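You operate a simulated robot arm through the tools that you are given. There is no shell and no other tool. Be economical: measure what you need, move in short steps, check, and stop when the job is done.

The job below is to be done with a simulated robot arm. You get a single attempt, and the scene is never put back.

## Task
Pour 150 ml of cement into the repair cup and stand it on the cream tray.
Fine: from the thin jug, within 10 ml; jug back in the orange ring, lid on again. Set down upright: thin jug, repair cup.

Only the result counts: the job must be done as asked and must still hold three seconds after the hand-in. Knocking over, shifting, dropping, spilling or breaking anything else fails it. A push-on lid holds only when it is set on centred and level and pressed home; a screw cap is set on level and turned clockwise until tight.

## Robot
A 7-joint arm with a two-finger parallel gripper on a trunk, on a base that drives. Base frame: it is fixed to the floor where the robot stands at the start and does not move with it; the origin is under the middle of the robot, x ahead of it, y to its left, z up; the surface under the hand at the start is at about z = 850. Readings come in mm, degrees, newtons and seconds.
With the tool pointing down near the work surface it reaches from about 340 to 740 mm from the robot's upright axis, wherever it stands. Its first joint turns from -115.0 to 115.0 degrees. Places, roughly: cream tray floor [500, 1000, 800]; green lid (10x10x5 cm) [500, 0, 1000]; lid mat top [400, 100, 900]; ring [500, 0, 800]. Payload 3.91 kg.
The tool frame sits at the grasp point between the pads (the TCP): z along the fingers, y along the line on which they close. The tips reach 30 mm beyond it. Largest opening 110 mm; finger width 20, thickness 10; the body of the gripper, 48 by 112 mm, starts 55 mm behind the TCP.
Orientation is that of the tool frame in the base frame, as a unit quaternion [x, y, z, w]. With the fingers straight down and closing along the base's y, the tool's x points along the base's -x, its y along +y and its z along -z.

## Interface
- The arm moves only by the tool drive_tool. Its argument "commands" is a list of rows, each an object (a shift or turn left out is 0, a gripper value left out holds the last) with "translation": the shift along the base's x, y, z in cm, a list of three; "angular": the turn, a rotation vector about the base's x, y, z in degrees, a list of three; "grip": the gripper command, from -1 (fully open) to 1 (shut), values between in proportion. In form: [{"translation": [x, y, z], "angular": [rx, ry, rz], "grip": grip}, ...]. A call has 1 to 20 rows; each row is the pose to reach, as a shift and turn from the pose commanded when the call began. Each row takes 0.2 s and may step no farther than 50 mm and 8.6 degrees from the row before; otherwise, or with a gripper value out of range, the whole call is refused. Where a pose cannot be reached the arm comes as near as it can. A force on the tool above 40 N (or 10 N above the force at the start of the call, whichever is more), or a blocked arm, ends the call early, and 0.2 s more pass. Each finger travels about 108 mm/s and halts on what it meets, pressing with about 39 N; the grip force reading is that of the motor and also rises with nothing between the fingers. The clock runs only during rows and for 0.2 s after the last one: add rows that repeat a pose to give the fingers time. The reply holds the time, the measured pose of the TCP, the force on the tool along the base axes, the opening and the grip force, in the units named above and with some noise, with the torque about the TCP (base axes, N m) and any sound that the robot's microphone picked up, and new pictures: "views" is both (left out), scene, wrist or none.
- Cameras (640 x 400 px; columns grow to the right, rows downward): "scene" is now at [3.6, 178.1, 1669.3]; the picture's right is [0.34, -0.94, 0.00], its down [-0.81, -0.29, -0.51] and it looks along [0.48, 0.17, -0.86] (base axes); focal length 251 px, centre (320, 200). "wrist" rides on the gripper at [72, 17, -103] in the tool frame; the picture's right is [-0.23, 0.97, 0.00], its down [-0.76, -0.18, -0.62] and it looks along [-0.61, -0.14, 0.78] (tool axes); focal length 222 px, centre (320, 200). There is no depth. A picture from a camera that has moved, and an enlarged one, comes with that camera's place and axes in the base frame and with its lens.
- lift_body(by): slides the trunk up (or, below 0, down) by that many mm; the arm and the scene camera ride with it, the base frame stays. It gives what a move gives, with no picture.
- roll_base(legs): drives the robot by 1 to 6 legs, each [ahead, turn to the left] in mm and degrees, along the robot's own axes; the way and the turn of a leg run together, so that a leg with both is an arc; at most 1500 mm and 180 degrees a leg. The arm and the cameras ride along, it lands a little off, and it stops where it bumps. It gives what a move gives, and a new picture of the scene camera.
- aim_head(pan, tilt): turns the head with the scene camera to pan (to the left, within 155 degrees either way) and tilt (down, from -29 to 69), counted from straight ahead of the robot. It gives what a move gives, and a new picture of the scene camera.
- close_up(camera, box): a new picture of the part [left, top, right, bottom] of that camera's present view, enlarged. It takes no simulated time.
- finish_job(): hands the job in; it is judged then, once.

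Work in short steps. Places have to be worked out from the pictures, the camera data and where the tool is seen: move nearer, look again, correct. Check each grasp and each placing, and mend what went wrong. You have 120 turns and 260 pictures in all, those below and enlarged ones among them. Open the gripper and draw the arm clear of the work before you hand the job in, unless the task says otherwise; then end with one line.

The tools are called after "Emit:" as a command line: name --argument value ..., lists and objects as JSON in quotes. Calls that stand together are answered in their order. drive_tool: Moves the arm, as the interface text tells. Its arguments: {"type":"object","properties":{"commands":{"type":"array","items":{"type":"object","properties":{"translation":{"type":"array","items":{"type":"number"}},"angular":{"type":"array","items":{"type":"number"}},"grip":{"type":"number"}}}},"views":{"type":"string","enum":["both","scene","wrist","none"]}},"required":["commands"]} The other tools are called the same way: lift_body (by) slides the trunk up or down; roll_base (legs) drives the base; aim_head (pan, tilt) turns the head that bears the scene camera; close_up (camera, box) takes an enlarged picture of a part of a camera's view; finish_job () hands the job in.

At the start:

```text
time: 0.0
eef_pos: [531.0, -109.2, 1266.5]
tcp_rot: [0.004, 1.0, 0.0, 0.0]
wrist_force: [0.1, 0.8, 0.0]
moment: [0.04, 0.02, 0.01]
width: 110.0
finger_force: 0.0
trunk travel left (down, up): [-800.0, 190.0]
robot x, y, heading: [-0.8, 5.6, 0.1]
head pan, tilt: [19.6, 59.3]
```

scene: 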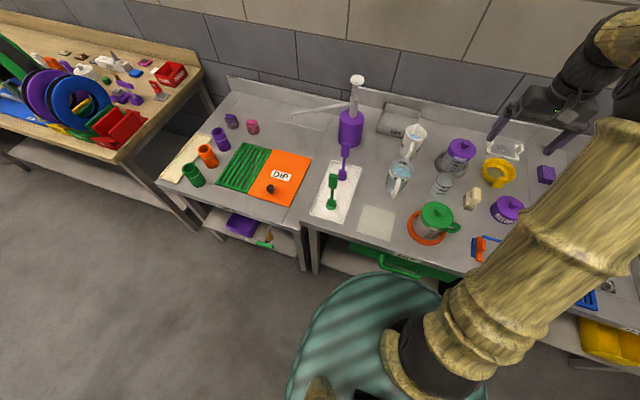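
wrist: 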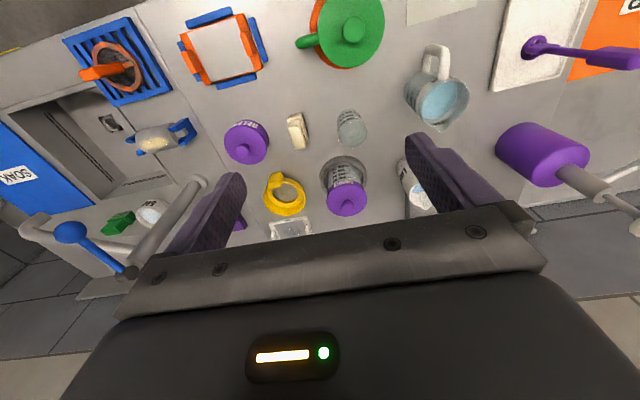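

I'll look more closely at the bench before moving anything.

Emit:
close_up --camera "scene" --box '[360, 90, 560, 290]'

Emit:
close_up --camera "wrist" --box '[170, 0, 490, 240]'

Emit:
close_up --camera "scene" --box '[150, 70, 360, 250]'

```text
2.00 times, centred on (460, 190) of scene
camera zoom: at [3.6, 178.1, 1669.3], right [0.34, -0.94, 0.0], down [-0.81, -0.29, -0.51], along [0.48, 0.17, -0.86], focal length 501 px, centre (40, 220)
```

zoom: 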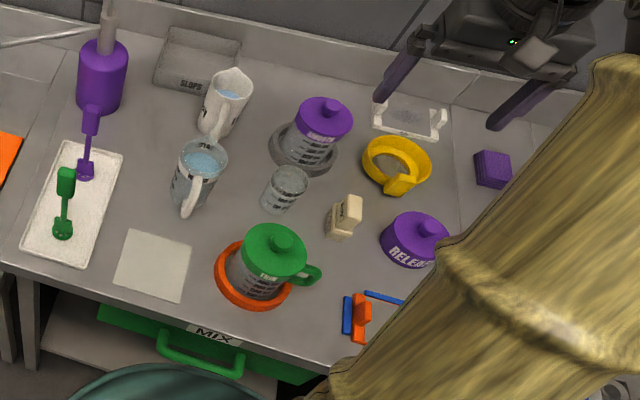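

```text
1.67 times, centred on (330, 120) of wrist
camera zoom: at [458.4, -93.4, 1370.4], right [0.23, 0.97, 0.0], down [0.76, -0.18, 0.62], along [0.61, -0.15, -0.78], focal length 370 px, centre (303, 333)
```

zoom: 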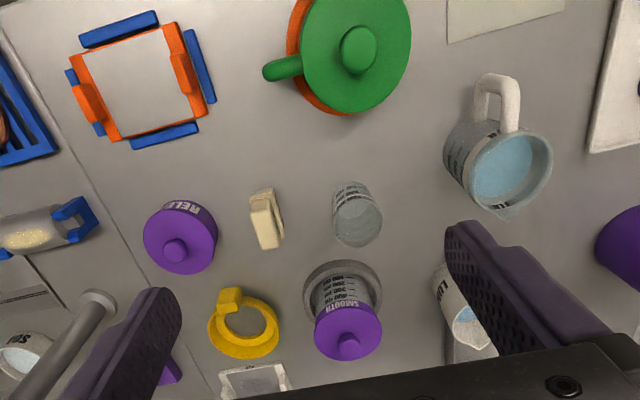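

```text
2.22 times, centred on (255, 160) of scene
camera zoom: at [3.6, 178.1, 1669.3], right [0.34, -0.94, 0.0], down [-0.81, -0.29, -0.51], along [0.48, 0.17, -0.86], focal length 557 px, centre (464, 289)
```

zoom: 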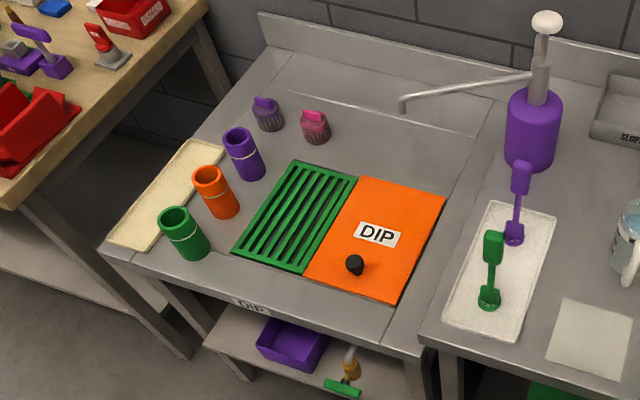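

I need to read the labels on cups and jugs, so I'll zoom further.

Emit:
close_up --camera "scene" --box '[400, 130, 500, 250]'

Emit:
close_up --camera "scene" --box '[160, 100, 270, 200]'

Emit:
close_up --camera "wrist" --box '[310, 80, 420, 220]'

Emit:
aim_head --pan -25 --tilt 50

Emit:
aim_head --pan 75 --tilt 45

```text
3.33 times, centred on (450, 190) of scene
camera zoom: at [3.6, 178.1, 1669.3], right [0.34, -0.94, 0.0], down [-0.81, -0.29, -0.51], along [0.48, 0.17, -0.86], focal length 836 px, centre (-113, 233)
```

zoom: 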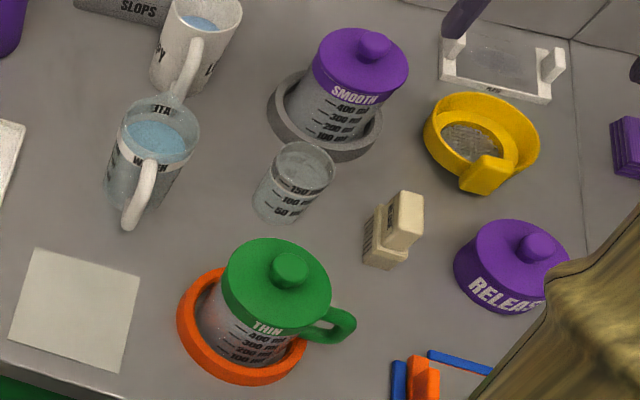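

```text
4.00 times, centred on (215, 150) of scene
camera zoom: at [3.6, 178.1, 1669.3], right [0.34, -0.94, 0.0], down [-0.81, -0.29, -0.51], along [0.48, 0.17, -0.86], focal length 1003 px, centre (740, 400)
```

zoom: 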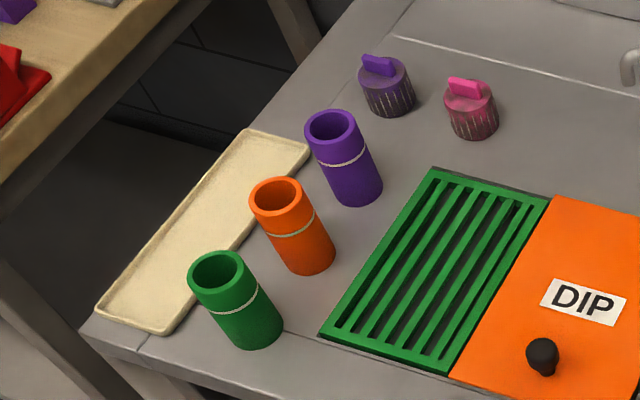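

```text
2.86 times, centred on (365, 150) of wrist
camera zoom: at [458.4, -93.4, 1370.4], right [0.23, 0.97, 0.0], down [0.76, -0.18, 0.62], along [0.61, -0.15, -0.78], focal length 635 px, centre (191, 343)
```

zoom: 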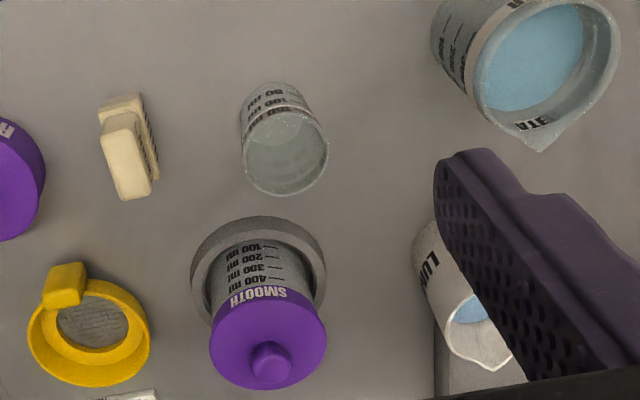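

```text
time: 1.1
eef_pos: [530.9, -110.7, 1266.7]
tcp_rot: [0.004, 1.0, 0.0, 0.0]
wrist_force: [0.1, -0.8, 0.7]
moment: [0.02, -0.03, -0.03]
width: 110.0
finger_force: 0.1
trunk travel left (down, up): [-800.0, 190.0]
robot x, y, heading: [-1.5, 8.6, 0.1]
head pan, tilt: [-25.0, 50.0]
camera scene: at [9.9, 123.0, 1681.0], right [-0.42, -0.91, 0.0], down [-0.69, 0.32, -0.64], along [0.58, -0.27, -0.77], focal length 251 px, centre (320, 200)
```

scene: 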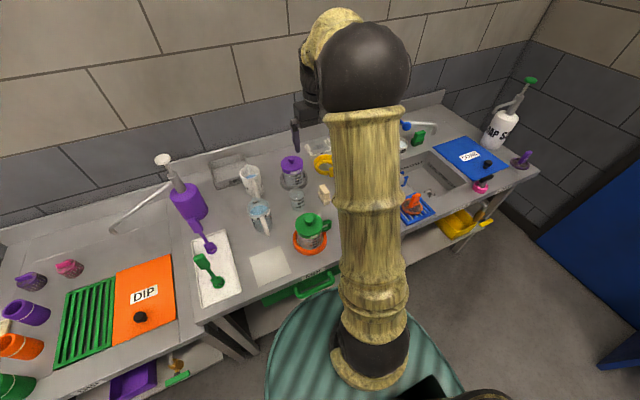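

```text
time: 2.9
eef_pos: [531.2, -109.8, 1267.3]
tcp_rot: [0.004, 1.0, 0.0, 0.001]
wrist_force: [-0.2, -0.3, -0.5]
moment: [-0.01, -0.03, 0.01]
width: 110.0
finger_force: 0.1
trunk travel left (down, up): [-800.0, 190.0]
robot x, y, heading: [-1.7, 2.3, -0.1]
head pan, tilt: [75.0, 45.0]
camera scene: at [-38.8, 234.0, 1687.9], right [0.97, -0.26, 0.0], down [-0.18, -0.68, -0.71], along [0.18, 0.68, -0.71], focal length 251 px, centre (320, 200)
```

scene: 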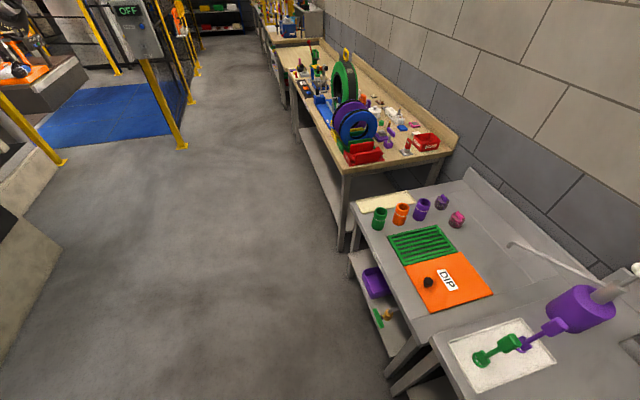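

The glass beaker in front has 50/100/150 ml marks and no visible name. I'll turn the tool round to see its far side and the rest of the mix table.

Emit:
drive_tool --commands '[{"translation": [2, 1, 0], "angular": [0, 0, 8.5]}, {"translation": [3, 2, 0], "angular": [0, 0, 17]}, {"translation": [4, 3, 0], "angular": [0, 0, 25.5]}, {"translation": [5, 4, 0], "angular": [0, 0, 34]}, {"translation": [6, 5, 0], "angular": [0, 0, 42.5]}, {"translation": [7, 6, 0], "angular": [0, 0, 51]}, {"translation": [8, 7, 0], "angular": [0, 0, 59.5]}, {"translation": [9, 8, 0], "angular": [0, 0, 68]}, {"translation": [10, 9, 0], "angular": [0, 0, 76.5]}, {"translation": [11, 10, 0], "angular": [0, 0, 85]}, {"translation": [12, 11, 0], "angular": [0, 0, 93.5]}, {"translation": [12, 12, 0], "angular": [0, 0, 102]}, {"translation": [13, 12, 0], "angular": [0, 0, 110.5]}, {"translation": [14, 12, 0], "angular": [0, 0, 119]}, {"translation": [15, 12, 0], "angular": [0, 0, 127.5]}, {"translation": [15, 12, 0], "angular": [0, 0, 136]}, {"translation": [15, 12, 0], "angular": [0, 0, 144.5]}, {"translation": [15, 12, 0], "angular": [0, 0, 153]}, {"translation": [15, 12, 0], "angular": [0, 0, 161.5]}, {"translation": [15, 12, 0], "angular": [0, 0, 170]}]' --views "wrist"

```text
time: 7.1
eef_pos: [681.5, 10.1, 1266.5]
tcp_rot: [0.996, -0.091, 0.0, 0.001]
wrist_force: [-1.1, 0.6, 0.7]
moment: [0.0, 0.02, -0.04]
width: 110.0
finger_force: 0.1
trunk travel left (down, up): [-800.0, 190.0]
robot x, y, heading: [0.1, 5.9, 0.1]
head pan, tilt: [75.0, 45.0]
camera wrist: at [749.1, -20.3, 1370.1], right [-0.4, -0.92, 0.0], down [-0.72, 0.31, 0.62], along [-0.57, 0.25, -0.78], focal length 222 px, centre (320, 200)
```

wrist: 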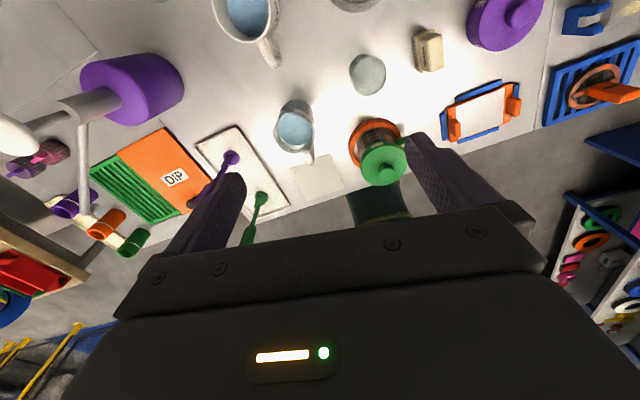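

Emit:
close_up --camera "wrist" --box '[250, 30, 450, 200]'

Emit:
close_up --camera "wrist" --box '[20, 110, 220, 260]'

Emit:
close_up --camera "wrist" --box '[530, 180, 640, 350]'

```text
2.35 times, centred on (350, 115) of wrist
camera zoom: at [749.1, -20.3, 1370.1], right [-0.4, -0.92, 0.0], down [-0.72, 0.31, 0.62], along [-0.57, 0.25, -0.78], focal length 523 px, centre (249, 400)
```

zoom: 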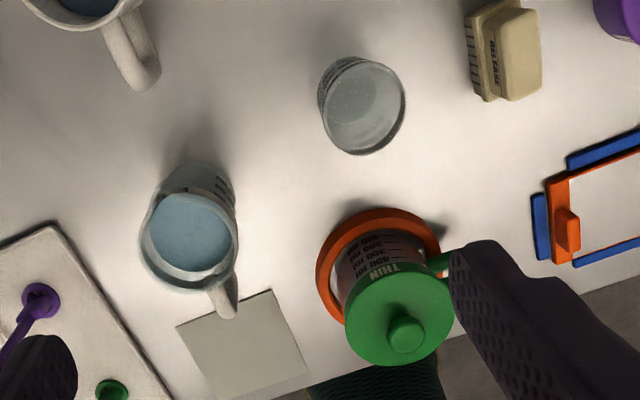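

```text
2.67 times, centred on (120, 185) of wrist
camera zoom: at [749.1, -20.3, 1370.1], right [-0.4, -0.92, 0.0], down [-0.72, 0.31, 0.62], along [-0.57, 0.25, -0.78], focal length 592 px, centre (853, 240)
```

zoom: 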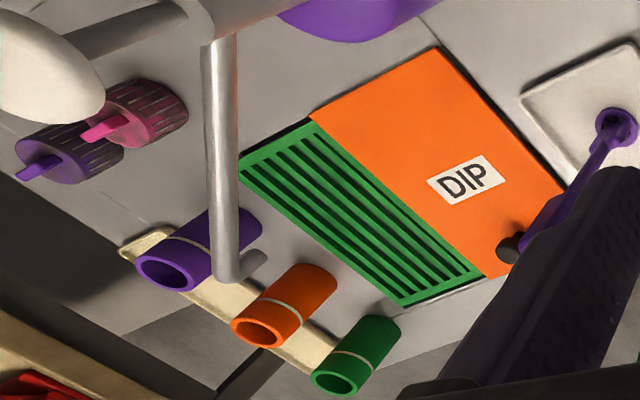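

```text
2.35 times, centred on (585, 265) of wrist
camera zoom: at [749.1, -20.3, 1370.1], right [-0.4, -0.92, 0.0], down [-0.72, 0.31, 0.62], along [-0.57, 0.25, -0.78], focal length 523 px, centre (-304, 47)
```

zoom: 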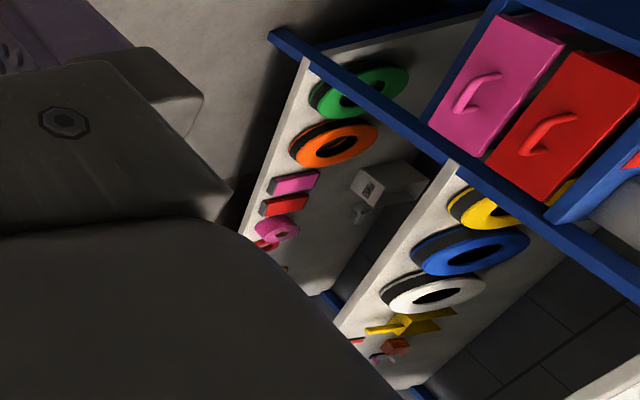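

The name is still undecided, so I'll survey the right side and the rest with the head.

Emit:
aim_head --pan -60 --tilt 40

Emit:
close_up --camera "scene" --box '[0, 80, 320, 280]'

Emit:
close_up --camera "scene" --box '[320, 80, 640, 280]'

Emit:
aim_head --pan 0 --tilt 60

Emit:
close_up --camera "scene" --box '[320, 60, 640, 260]'

Emit:
aim_head --pan 75 --tilt 25

Emit:
close_up --camera "scene" --box '[220, 80, 480, 280]'

```text
time: 9.2
eef_pos: [681.8, 9.6, 1267.6]
tcp_rot: [0.996, -0.091, 0.001, 0.0]
wrist_force: [-0.3, 0.1, -0.1]
moment: [0.01, -0.01, -0.01]
width: 110.4
finger_force: 0.1
trunk travel left (down, up): [-800.0, 190.0]
robot x, y, heading: [-1.1, 7.7, 0.3]
head pan, tilt: [-60.0, 40.0]
camera scene: at [-17.3, 81.9, 1695.1], right [-0.87, -0.5, 0.0], down [-0.32, 0.56, -0.77], along [0.38, -0.66, -0.64], focal length 251 px, centre (320, 200)
```

scene: 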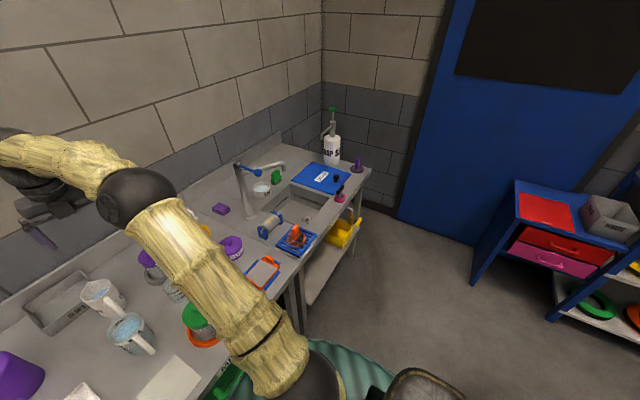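

```text
2.00 times, centred on (160, 180) of scene
camera zoom: at [-17.3, 81.9, 1695.1], right [-0.87, -0.5, 0.0], down [-0.32, 0.56, -0.77], along [0.38, -0.66, -0.64], focal length 501 px, centre (640, 240)
```

zoom: 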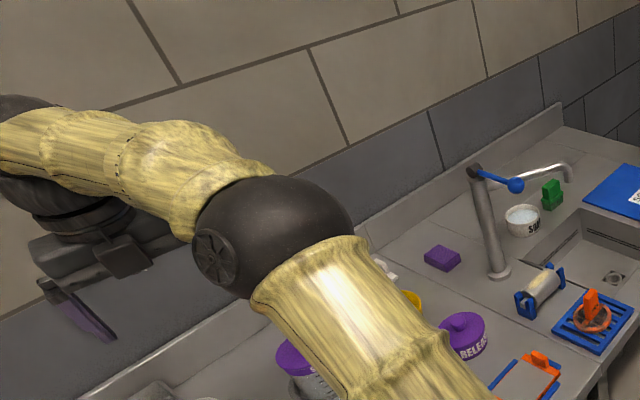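

```text
2.00 times, centred on (480, 180) of scene
camera zoom: at [-17.3, 81.9, 1695.1], right [-0.87, -0.5, 0.0], down [-0.32, 0.56, -0.77], along [0.38, -0.66, -0.64], focal length 501 px, centre (0, 240)
```

zoom: 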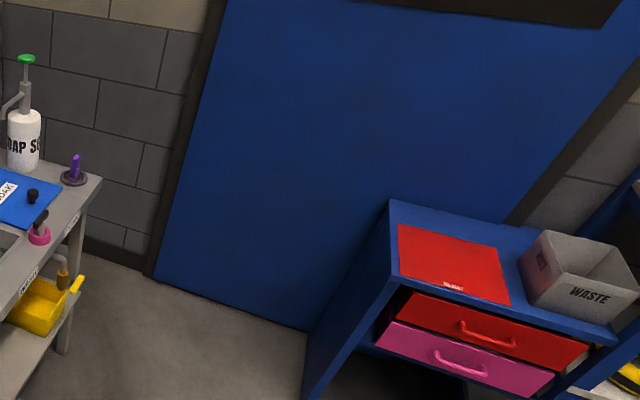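

```text
time: 10.6
eef_pos: [681.2, 10.3, 1267.4]
tcp_rot: [0.996, -0.092, 0.0, 0.0]
wrist_force: [0.7, -0.3, -0.3]
moment: [-0.01, 0.01, 0.0]
width: 110.0
finger_force: 0.0
trunk travel left (down, up): [-800.0, 190.0]
robot x, y, heading: [3.0, 3.6, 0.0]
head pan, tilt: [0.0, 60.0]
camera scene: at [6.8, 155.4, 1668.4], right [0.0, -1.0, 0.0], down [-0.87, 0.0, -0.5], along [0.5, 0.0, -0.87], focal length 251 px, centre (320, 200)
```

scene: 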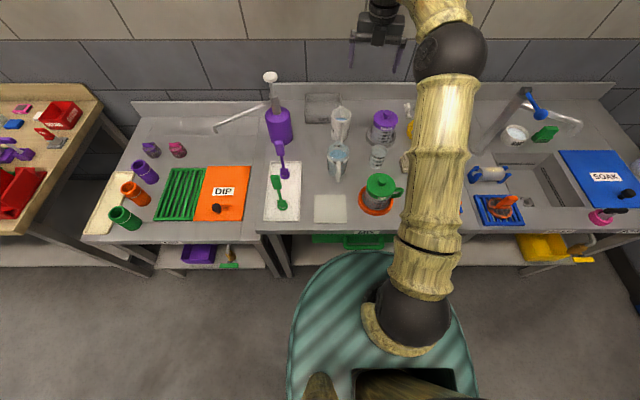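

```text
2.00 times, centred on (480, 160) of scene
camera zoom: at [6.8, 155.4, 1668.4], right [0.0, -1.0, 0.0], down [-0.87, 0.0, -0.5], along [0.5, 0.0, -0.87], focal length 501 px, centre (0, 280)
```

zoom: 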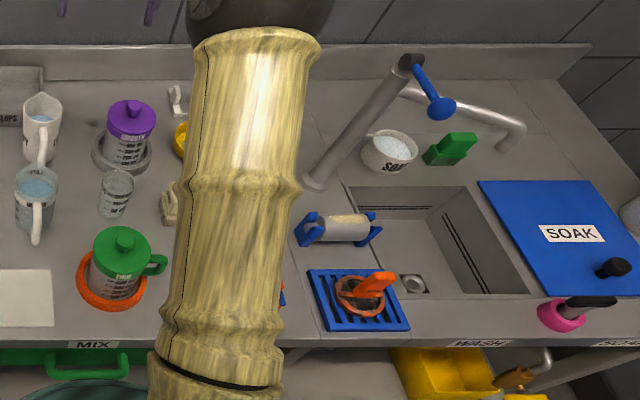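

```text
time: 12.0
eef_pos: [681.2, 9.1, 1266.6]
tcp_rot: [0.996, -0.092, 0.0, 0.0]
wrist_force: [0.2, -0.3, -0.7]
moment: [-0.02, 0.0, -0.03]
width: 110.0
finger_force: 0.0
trunk travel left (down, up): [-800.0, 190.0]
robot x, y, heading: [3.2, 4.3, 0.1]
head pan, tilt: [75.0, 25.0]
camera scene: at [-35.9, 244.5, 1718.4], right [0.97, -0.26, 0.0], down [-0.11, -0.41, -0.91], along [0.23, 0.88, -0.42], focal length 251 px, centre (320, 200)
```

scene: 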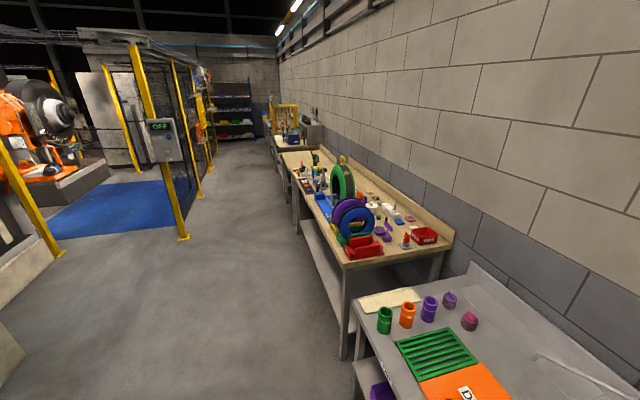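

```text
2.00 times, centred on (350, 180) of scene
camera zoom: at [-35.9, 244.5, 1718.4], right [0.97, -0.26, 0.0], down [-0.11, -0.41, -0.91], along [0.23, 0.88, -0.42], focal length 501 px, centre (260, 240)
```

zoom: 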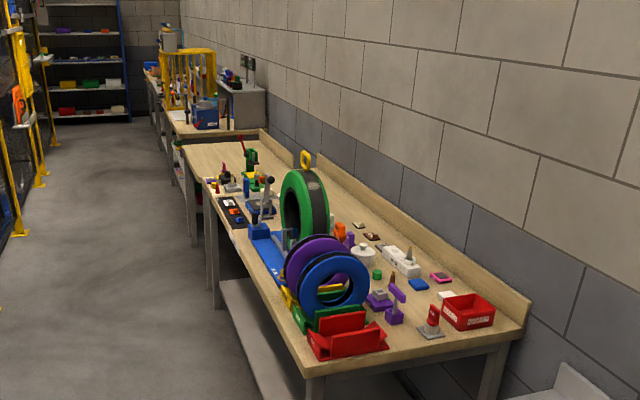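

I'll look at the beaker from the right side with the wrist camera.

Emit:
drive_tool --commands '[{"translation": [0, -4, -2], "angular": [0, 0, -8.5]}, {"translation": [0, -8, -4], "angular": [0, 0, -17]}, {"translation": [0, -12, -6], "angular": [0, 0, -25.5]}, {"translation": [0, -16, -8], "angular": [0, 0, -34]}, {"translation": [0, -20, -10], "angular": [0, 0, -42.5]}, {"translation": [0, -24, -12], "angular": [0, 0, -51]}, {"translation": [0, -28, -14], "angular": [0, 0, -59.5]}, {"translation": [0, -30, -17], "angular": [0, 0, -66]}]' --views "wrist"

Emit:
close_up --camera "wrist" --box '[160, 0, 480, 200]'

```text
time: 13.8
eef_pos: [681.5, -291.8, 1097.1]
tcp_rot: [0.785, -0.619, -0.001, 0.0]
wrist_force: [0.5, -0.5, 0.0]
moment: [0.02, 0.02, 0.0]
width: 109.8
finger_force: 0.0
trunk travel left (down, up): [-800.0, 190.0]
robot x, y, heading: [-2.7, -0.6, 0.0]
head pan, tilt: [75.0, 25.0]
camera wrist: at [681.6, -366.8, 1200.9], right [-1.0, -0.01, 0.0], down [0.0, 0.78, 0.62], along [0.0, 0.62, -0.78], focal length 222 px, centre (320, 200)
```

wrist: 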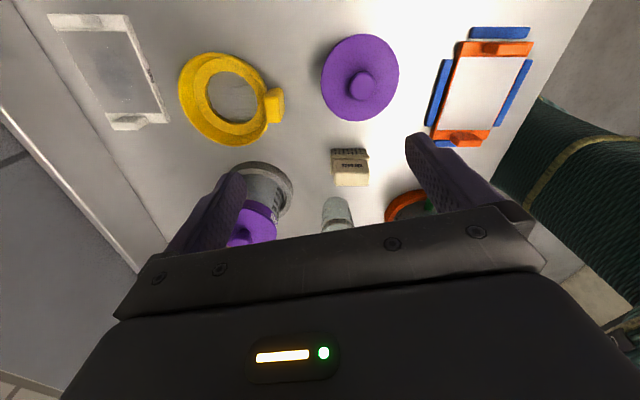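

```text
2.00 times, centred on (320, 100) of wrist
camera zoom: at [681.6, -366.8, 1200.9], right [-1.0, -0.01, 0.0], down [0.0, 0.78, 0.62], along [0.0, 0.62, -0.78], focal length 444 px, centre (320, 400)
```

zoom: 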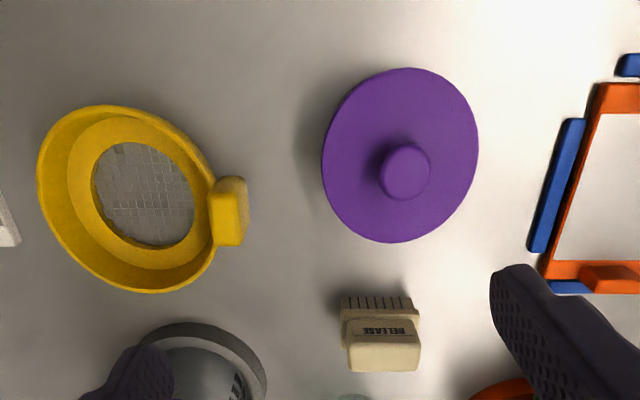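

Emit:
drive_tool --commands '[{"translation": [0, 4, 0]}, {"translation": [0, 8, 0]}, {"translation": [0, 12, 0]}]' --views "wrist"

Emit:
close_up --camera "wrist" --box '[280, 60, 440, 180]'

```text
time: 14.6
eef_pos: [679.7, -167.2, 1097.9]
tcp_rot: [0.786, -0.618, 0.001, 0.0]
wrist_force: [-0.3, 0.5, -0.3]
moment: [-0.03, -0.04, -0.01]
width: 110.0
finger_force: 0.1
trunk travel left (down, up): [-800.0, 190.0]
robot x, y, heading: [-0.5, 5.7, 0.1]
head pan, tilt: [75.0, 25.0]
camera wrist: at [681.0, -242.9, 1201.4], right [-1.0, -0.01, 0.0], down [-0.01, 0.78, 0.62], along [0.0, 0.62, -0.78], focal length 222 px, centre (320, 200)
```

wrist: 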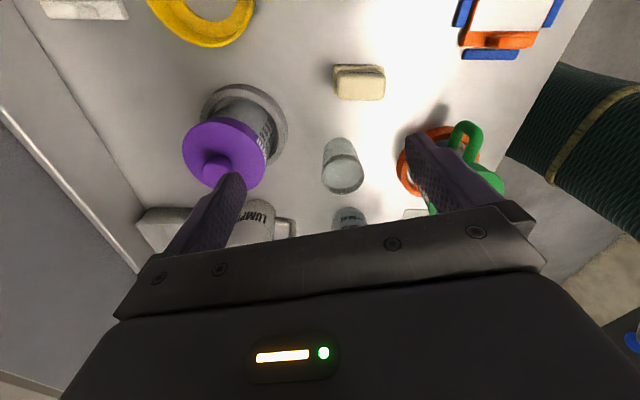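

```text
3.33 times, centred on (360, 120) of wrist
camera zoom: at [681.0, -242.9, 1201.4], right [-1.0, -0.01, 0.0], down [-0.01, 0.78, 0.62], along [0.0, 0.62, -0.78], focal length 740 px, centre (187, 467)
```

zoom: 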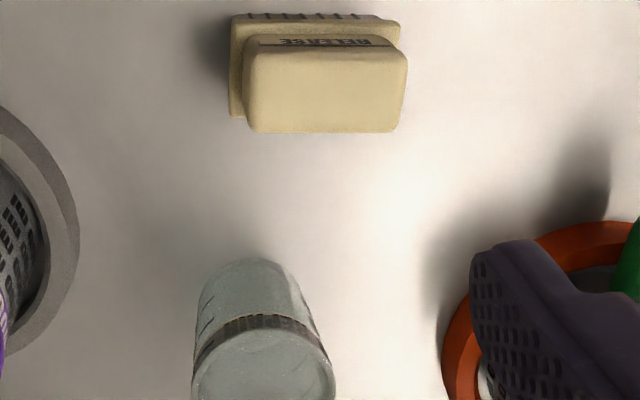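

Emit:
close_up --camera "wrist" --box '[318, 130, 368, 200]'

Emit:
aim_head --pan 10 --tilt 60

Emit:
close_up --camera "scene" --box '[390, 150, 440, 190]'

```text
5.71 times, centred on (343, 165) of wrist
camera zoom: at [681.0, -242.9, 1201.4], right [-1.0, -0.01, 0.0], down [-0.01, 0.78, 0.62], along [0.0, 0.62, -0.78], focal length 1269 px, centre (189, 400)
```

zoom: 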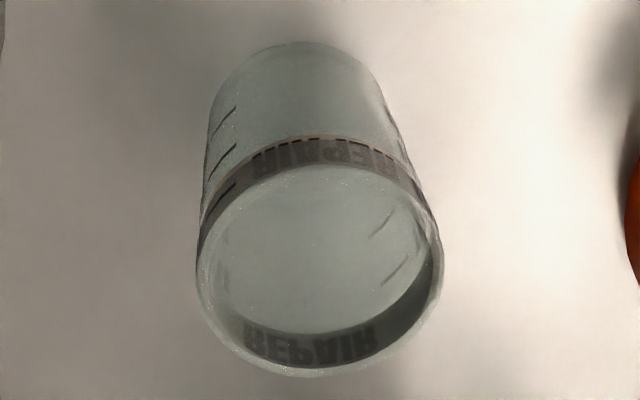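

```text
time: 16.0
eef_pos: [680.5, -169.9, 1097.9]
tcp_rot: [0.786, -0.618, 0.0, 0.0]
wrist_force: [0.3, 1.0, -0.1]
moment: [-0.02, 0.01, -0.01]
width: 110.2
finger_force: 0.0
trunk travel left (down, up): [-800.0, 190.0]
robot x, y, heading: [0.5, 5.9, 0.0]
head pan, tilt: [10.0, 60.0]
camera scene: at [5.8, 167.0, 1668.4], right [0.17, -0.98, 0.0], down [-0.85, -0.15, -0.5], along [0.49, 0.09, -0.87], focal length 251 px, centre (320, 200)
```

scene: 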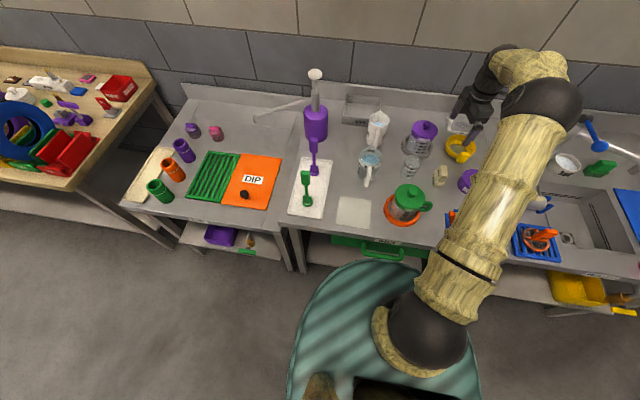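

```text
10.00 times, centred on (415, 170) of scene
camera zoom: at [5.8, 167.0, 1668.4], right [0.17, -0.98, 0.0], down [-0.85, -0.15, -0.5], along [0.49, 0.09, -0.87], focal length 2507 px, centre (-630, 500)
```

zoom: 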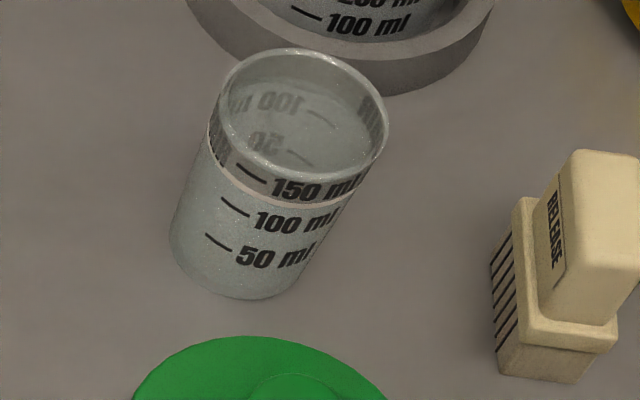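

The beaker reads REPAIR, so it is the repair cup. Next I'll inspect the thin jug, its handle and its spout.

Emit:
close_up --camera "scene" --box '[375, 170, 445, 235]'

Emit:
close_up --camera "wrist" --box '[380, 90, 520, 220]'

Emit:
close_up --camera "scene" --box '[390, 100, 460, 170]'

```text
6.15 times, centred on (410, 202) of scene
camera zoom: at [5.8, 167.0, 1668.4], right [0.17, -0.98, 0.0], down [-0.85, -0.15, -0.5], along [0.49, 0.09, -0.87], focal length 1543 px, centre (-234, 185)
```

zoom: 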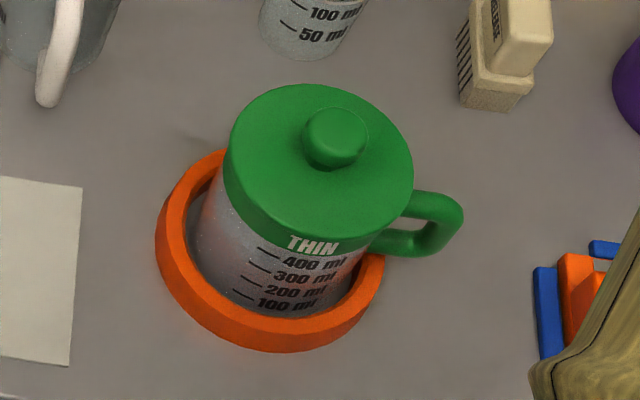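

```text
3.08 times, centred on (450, 155) of wrist
camera zoom: at [681.1, -244.7, 1201.2], right [-1.0, -0.01, 0.0], down [-0.01, 0.78, 0.62], along [-0.01, 0.62, -0.78], focal length 684 px, centre (-80, 338)
```

zoom: 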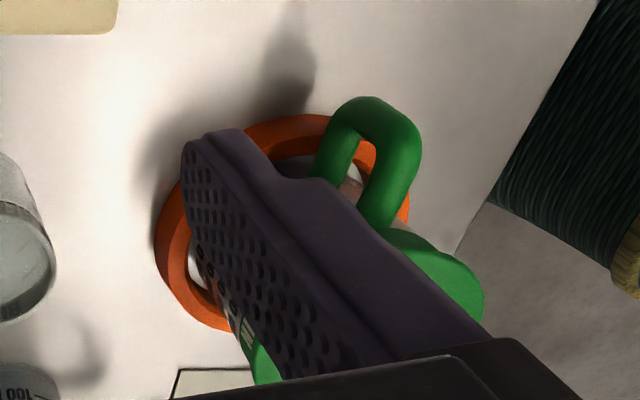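

```text
5.71 times, centred on (425, 135) of scene
camera zoom: at [5.8, 167.0, 1668.4], right [0.17, -0.98, 0.0], down [-0.85, -0.15, -0.5], along [0.49, 0.09, -0.87], focal length 1432 px, centre (-280, 571)
```

zoom: 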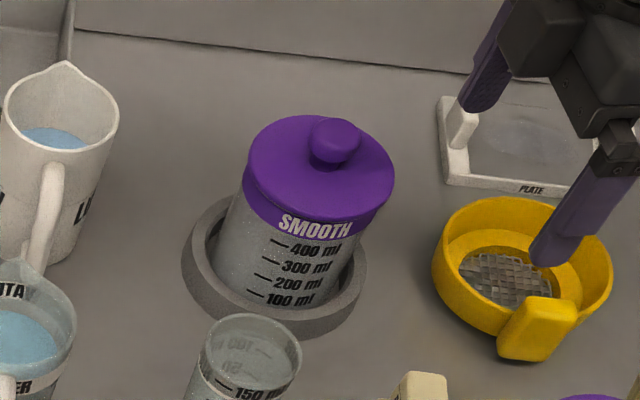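

The thin jug stands in its ring at about (466,-46), with a knobbed green lid and its handle toward -y. I'll bring the tool back to the starting orientation above the knob and look.

Emit:
drive_tool --commands '[{"translation": [-2, 1, 0], "angular": [0, 0, -8]}, {"translation": [-4, 2, 0], "angular": [0, 0, -16]}, {"translation": [-6, 3, 0], "angular": [0, 0, -24]}, {"translation": [-8, 4, 0], "angular": [0, 0, -32]}, {"translation": [-10, 5, 0], "angular": [0, 0, -40]}, {"translation": [-12, 6, 0], "angular": [0, 0, -48]}, {"translation": [-14, 7, 0], "angular": [0, 0, -56]}, {"translation": [-16, 8, 0], "angular": [0, 0, -64]}, {"translation": [-18, 9, 0], "angular": [0, 0, -72]}, {"translation": [-19, 10, 0], "angular": [0, 0, -80]}, {"translation": [-20, 11, 0], "angular": [0, 0, -88]}, {"translation": [-21, 12, 0], "angular": [0, 0, -96]}, {"translation": [-21.4, 12.3, 0], "angular": [0, 0, -104]}]'

```text
time: 18.8
eef_pos: [467.4, -47.7, 1096.9]
tcp_rot: [0.006, 1.0, 0.0, 0.0]
wrist_force: [0.4, 0.8, 0.4]
moment: [0.02, -0.01, -0.01]
width: 110.1
finger_force: 0.0
trunk travel left (down, up): [-800.0, 190.0]
robot x, y, heading: [-0.4, 8.4, -0.0]
head pan, tilt: [10.0, 60.0]
camera scene: at [5.7, 167.1, 1668.4], right [0.17, -0.98, 0.0], down [-0.85, -0.15, -0.5], along [0.49, 0.09, -0.87], focal length 251 px, centre (320, 200)
camera wrist: at [394.6, -30.8, 1200.3], right [0.24, 0.97, 0.0], down [0.76, -0.19, 0.62], along [0.61, -0.15, -0.78], focal length 222 px, centre (320, 200)
```

scene: 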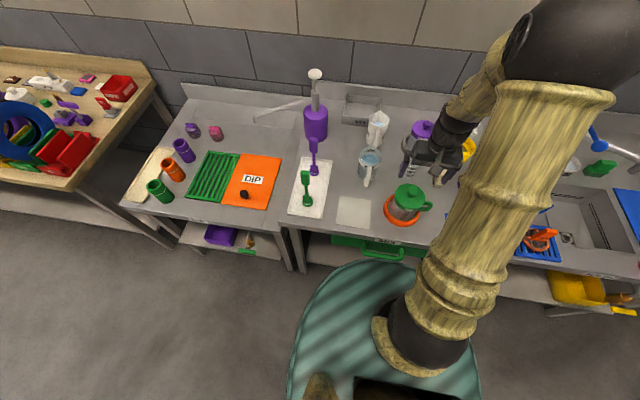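
wrist: 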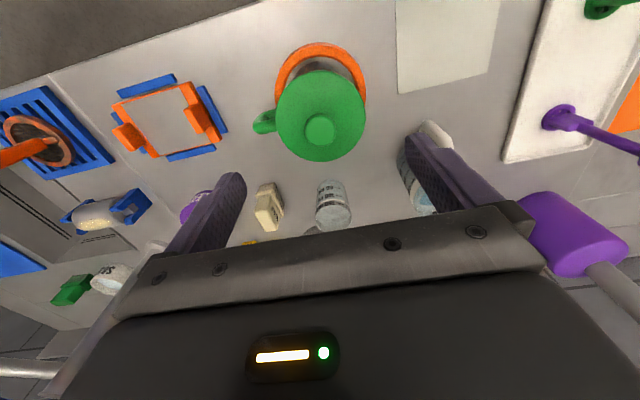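

Emit:
close_up --camera "wrist" --box '[240, 30, 400, 180]'

Emit:
close_up --camera "scene" --box '[375, 170, 445, 235]'

```text
2.67 times, centred on (320, 105) of wrist
camera zoom: at [394.6, -30.8, 1200.3], right [0.24, 0.97, 0.0], down [0.76, -0.19, 0.62], along [0.61, -0.15, -0.78], focal length 592 px, centre (320, 453)
```

zoom: 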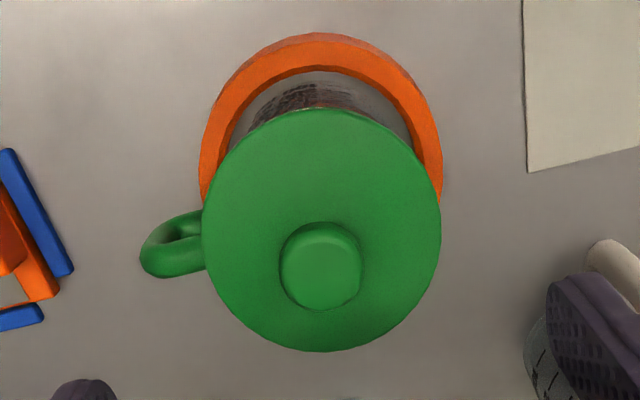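

```text
6.15 times, centred on (410, 202) of scene
camera zoom: at [5.7, 167.1, 1668.4], right [0.17, -0.98, 0.0], down [-0.85, -0.15, -0.5], along [0.49, 0.09, -0.87], focal length 1543 px, centre (-234, 185)
```

zoom: 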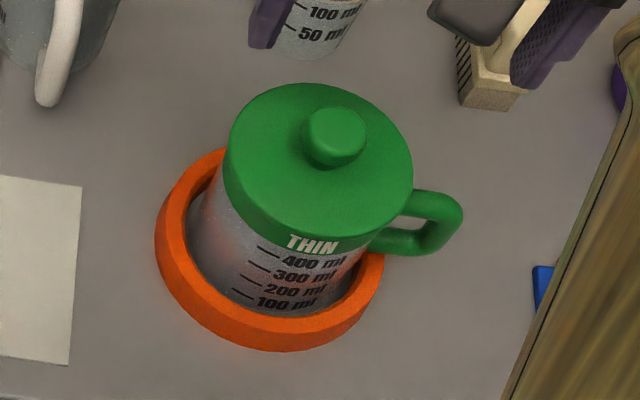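

Triangulation puts the knob near (470,-49), top around z 980-1000. I'll go down partway with the fingers narrowed and check.

Emit:
drive_tool --commands '[{"translation": [0.2, -0.2, -2], "grip": 0.0}, {"translation": [0.3, -0.2, -4]}, {"translation": [0.3, -0.2, -5.5]}, {"translation": [0.3, -0.2, -5.5]}]'

Emit:
close_up --camera "scene" --box '[375, 150, 445, 215]'

```text
time: 19.8
eef_pos: [470.3, -49.8, 1041.1]
tcp_rot: [0.003, 1.0, -0.001, 0.0]
wrist_force: [0.3, -0.7, -0.4]
moment: [-0.02, 0.03, -0.01]
width: 54.8
finger_force: 0.0
trunk travel left (down, up): [-800.0, 190.0]
robot x, y, heading: [0.3, 5.0, 0.1]
head pan, tilt: [10.0, 60.0]
camera scene: at [5.4, 167.1, 1668.4], right [0.17, -0.98, 0.0], down [-0.85, -0.15, -0.5], along [0.49, 0.09, -0.87], focal length 251 px, centre (320, 200)
camera wrist: at [397.9, -33.1, 1145.6], right [0.23, 0.97, 0.0], down [0.76, -0.18, 0.62], along [0.61, -0.15, -0.78], focal length 222 px, centre (320, 200)
```

scene: 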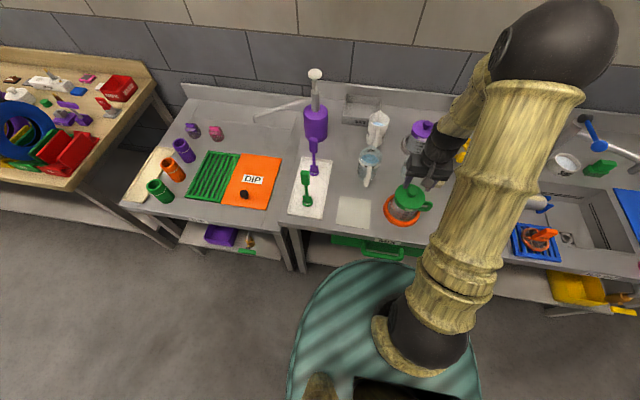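
wrist: 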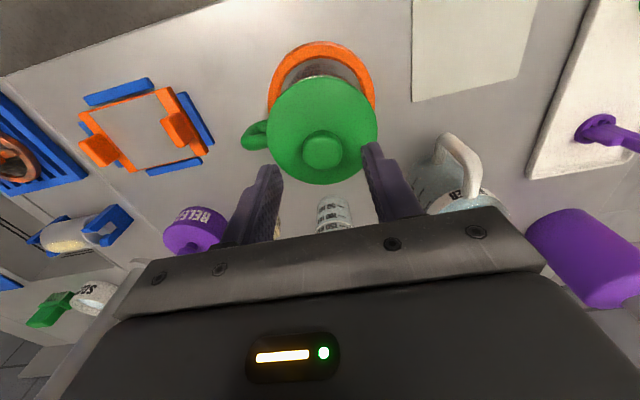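

```text
6.15 times, centred on (410, 182) of scene
camera zoom: at [5.4, 167.1, 1668.4], right [0.17, -0.98, 0.0], down [-0.85, -0.15, -0.5], along [0.49, 0.09, -0.87], focal length 1543 px, centre (-234, 308)
```

zoom: 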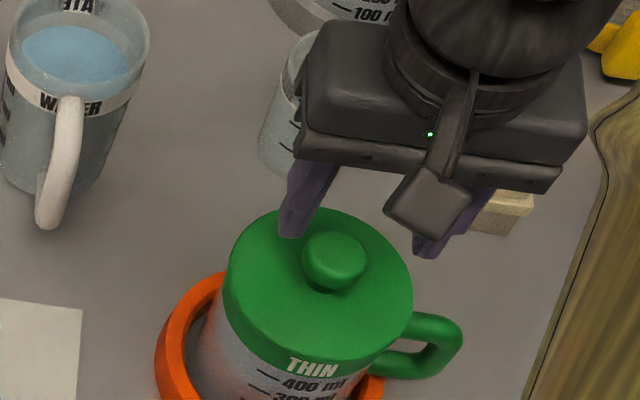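

Two wrist views agree: knob top at z≈998, centred under the tool at (470,-50). I'll lower to about 1013 and close on it.

Emit:
drive_tool --commands '[{"translation": [0, 0, -1.5]}, {"translation": [0, 0, -2.5]}, {"translation": [0, 0, -2.9]}, {"translation": [0, 0, -2.9], "grip": 1}, {"translation": [0, 0, -2.9], "grip": 1}, {"translation": [0, 0, -2.9], "grip": 1}]'

Emit:
close_up --camera "scene" --box '[375, 150, 445, 215]'

```text
time: 21.2
eef_pos: [471.4, -48.5, 1012.6]
tcp_rot: [0.004, 1.0, 0.001, 0.0]
wrist_force: [-0.1, -0.3, -0.5]
moment: [-0.02, 0.01, 0.03]
width: 30.4
finger_force: 39.3
trunk travel left (down, up): [-800.0, 190.0]
robot x, y, heading: [-0.7, 7.4, 0.0]
head pan, tilt: [10.0, 60.0]
camera scene: at [5.7, 167.1, 1668.4], right [0.17, -0.98, 0.0], down [-0.85, -0.15, -0.5], along [0.49, 0.09, -0.87], focal length 251 px, centre (320, 200)
camera wrist: at [398.1, -32.8, 1116.5], right [0.23, 0.97, 0.0], down [0.76, -0.18, 0.62], along [0.61, -0.15, -0.78], focal length 222 px, centre (320, 200)
```

scene: 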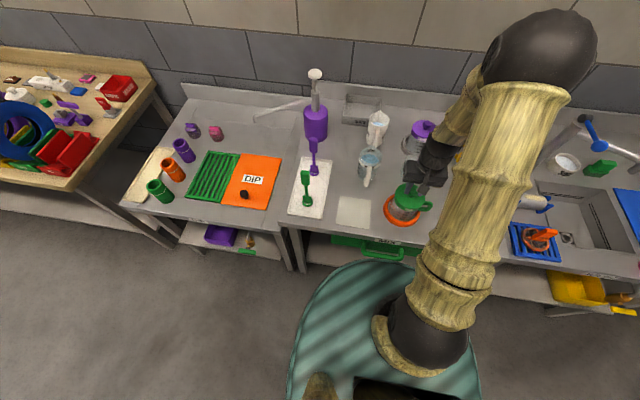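
wrist: 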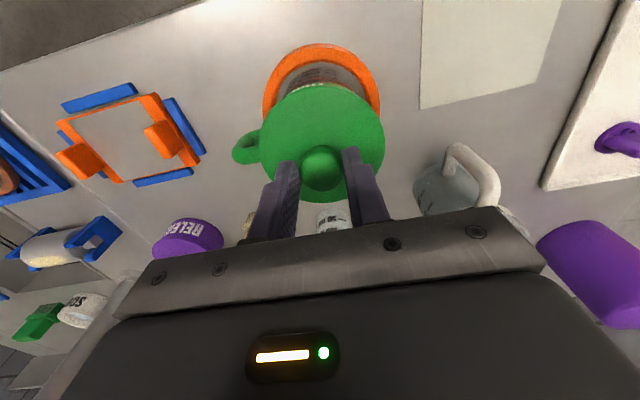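

```text
6.15 times, centred on (410, 182) of scene
camera zoom: at [5.7, 167.1, 1668.4], right [0.17, -0.98, 0.0], down [-0.85, -0.15, -0.5], along [0.49, 0.09, -0.87], focal length 1543 px, centre (-234, 308)
```

zoom: 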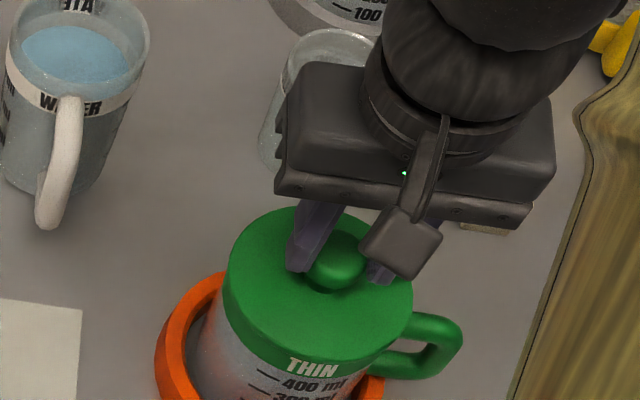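

The knob is gripped at 30 mm. I'll pull up in small steps and watch the force.

Emit:
drive_tool --commands '[{"translation": [0, 0, 0.2]}, {"translation": [0, 0, 0.4]}, {"translation": [0, 0, 0.6]}, {"translation": [0, 0, 0.8]}, {"translation": [0, 0, 1.0]}]' --views "scene"

Emit:
close_up --camera "scene" --box '[375, 160, 445, 235]'

```text
time: 22.4
eef_pos: [469.4, -49.3, 1022.6]
tcp_rot: [0.004, 1.0, 0.0, 0.0]
wrist_force: [-0.3, -0.6, 0.3]
moment: [0.04, 0.0, 0.01]
width: 30.1
finger_force: 39.1
trunk travel left (down, up): [-800.0, 190.0]
robot x, y, heading: [-0.9, 4.3, 0.3]
head pan, tilt: [10.0, 60.0]
camera scene: at [5.7, 167.1, 1668.4], right [0.17, -0.98, 0.0], down [-0.85, -0.15, -0.5], along [0.49, 0.09, -0.87], focal length 251 px, centre (320, 200)
```

scene: 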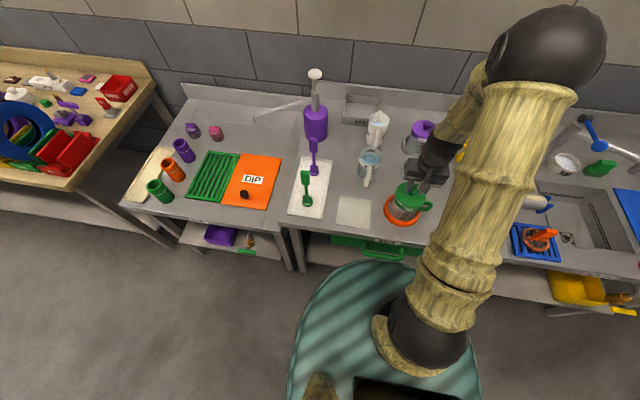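

```text
5.33 times, centred on (410, 198) of scene
camera zoom: at [5.7, 167.1, 1668.4], right [0.17, -0.98, 0.0], down [-0.85, -0.15, -0.5], along [0.49, 0.09, -0.87], focal length 1337 px, centre (-160, 213)
```

zoom: 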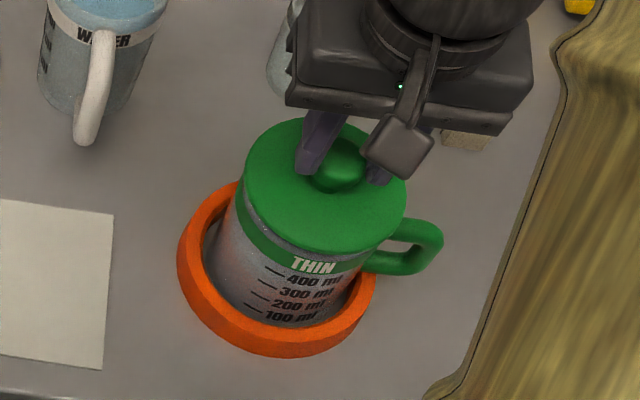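

The lid separated cleanly; the green THIN band stays on the jug. I'll lift it on up.

Emit:
drive_tool --commands '[{"translation": [0, 0, 2]}, {"translation": [0, 0, 5]}, {"translation": [0, 0, 8]}, {"translation": [-1, 5, 10]}, {"translation": [-2, 10, 10]}, {"translation": [-2.5, 14, 10]}, {"translation": [-2.6, 16.9, 10]}, {"translation": [-2.6, 16.9, 10]}]'

Emit:
close_up --camera "scene" --box '[325, 150, 445, 235]'

```text
refused: row 4 steps farther than a row can; nothing moved
```

```text
4.71 times, centred on (385, 192) of scene
camera zoom: at [5.7, 167.1, 1668.4], right [0.17, -0.98, 0.0], down [-0.85, -0.15, -0.5], along [0.49, 0.09, -0.87], focal length 1180 px, centre (14, 235)
```

zoom: 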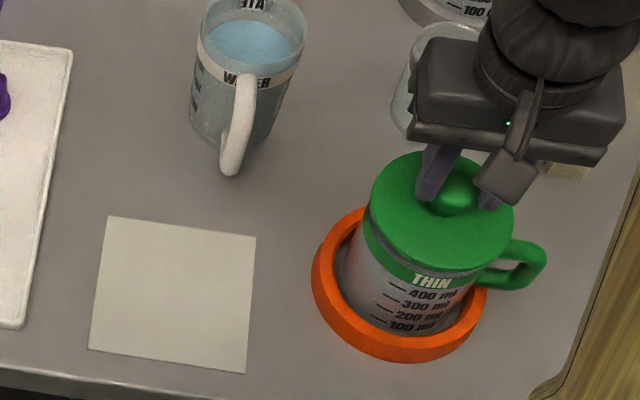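

Emit:
drive_tool --commands '[{"translation": [0, 0, 2]}, {"translation": [0, 0, 5]}, {"translation": [0, 0, 8]}, {"translation": [-1, 4, 8]}, {"translation": [-2, 8, 8]}, {"translation": [-2.5, 12, 8]}, {"translation": [-3.3, 16, 8]}, {"translation": [-3.3, 17, 8]}, {"translation": [-3.3, 17, 8]}]'

Emit:
close_up --camera "scene" --box '[325, 150, 445, 235]'

Emit:
close_up --camera "wrist" --box '[100, 0, 420, 200]'

```text
time: 24.4
eef_pos: [438.5, 121.9, 1102.4]
tcp_rot: [0.003, 1.0, 0.0, -0.001]
wrist_force: [-0.1, 0.3, -0.9]
moment: [0.03, 0.01, 0.03]
width: 30.2
finger_force: 38.9
trunk travel left (down, up): [-800.0, 190.0]
robot x, y, heading: [1.8, 7.1, -0.0]
head pan, tilt: [10.0, 60.0]
camera scene: at [5.6, 167.3, 1668.4], right [0.17, -0.98, 0.0], down [-0.85, -0.15, -0.5], along [0.49, 0.09, -0.87], focal length 251 px, centre (320, 200)
camera wrist: at [364.7, 138.2, 1205.7], right [0.23, 0.97, 0.0], down [0.76, -0.18, 0.62], along [0.61, -0.15, -0.78], focal length 222 px, centre (320, 200)
```

scene: 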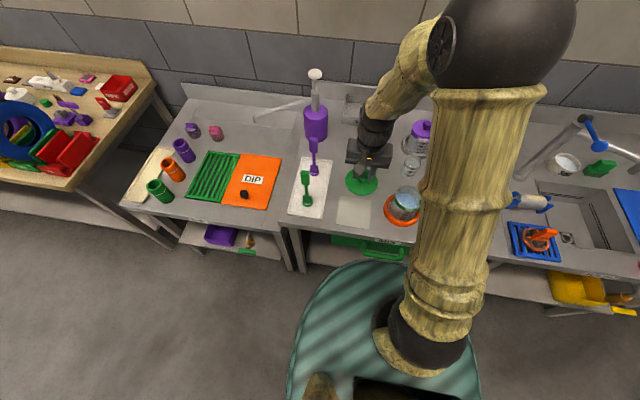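
wrist: 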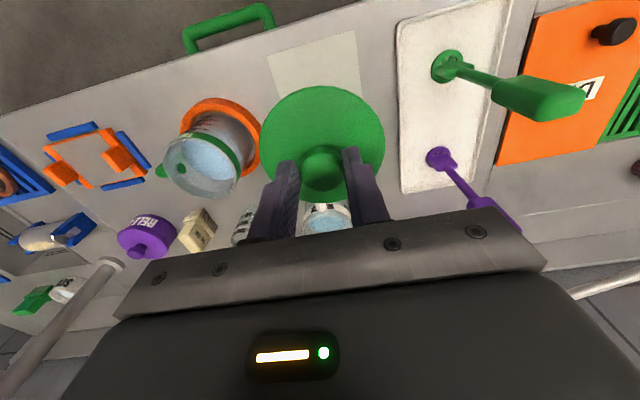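

```text
4.71 times, centred on (385, 192) of scene
camera zoom: at [5.6, 167.3, 1668.4], right [0.17, -0.98, 0.0], down [-0.85, -0.15, -0.5], along [0.49, 0.09, -0.87], focal length 1180 px, centre (14, 235)
```

zoom: 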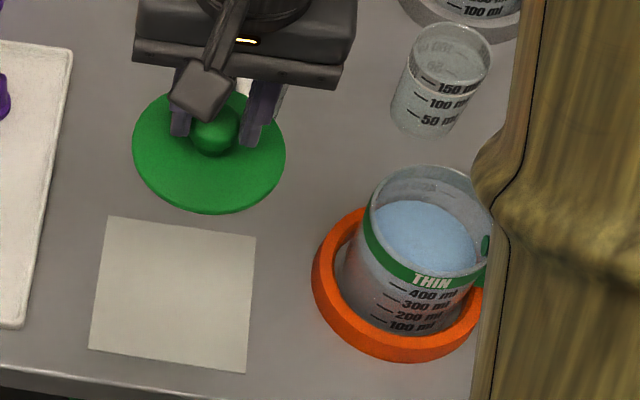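

```text
2.00 times, centred on (260, 100) of wrist
camera zoom: at [364.7, 138.2, 1205.7], right [0.23, 0.97, 0.0], down [0.76, -0.18, 0.62], along [0.61, -0.15, -0.78], focal length 444 px, centre (440, 400)
```

zoom: 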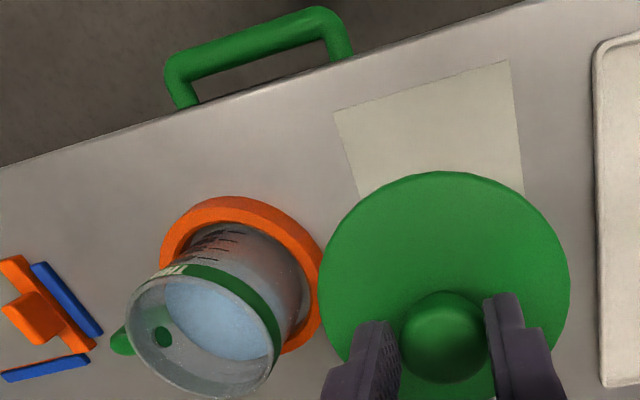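

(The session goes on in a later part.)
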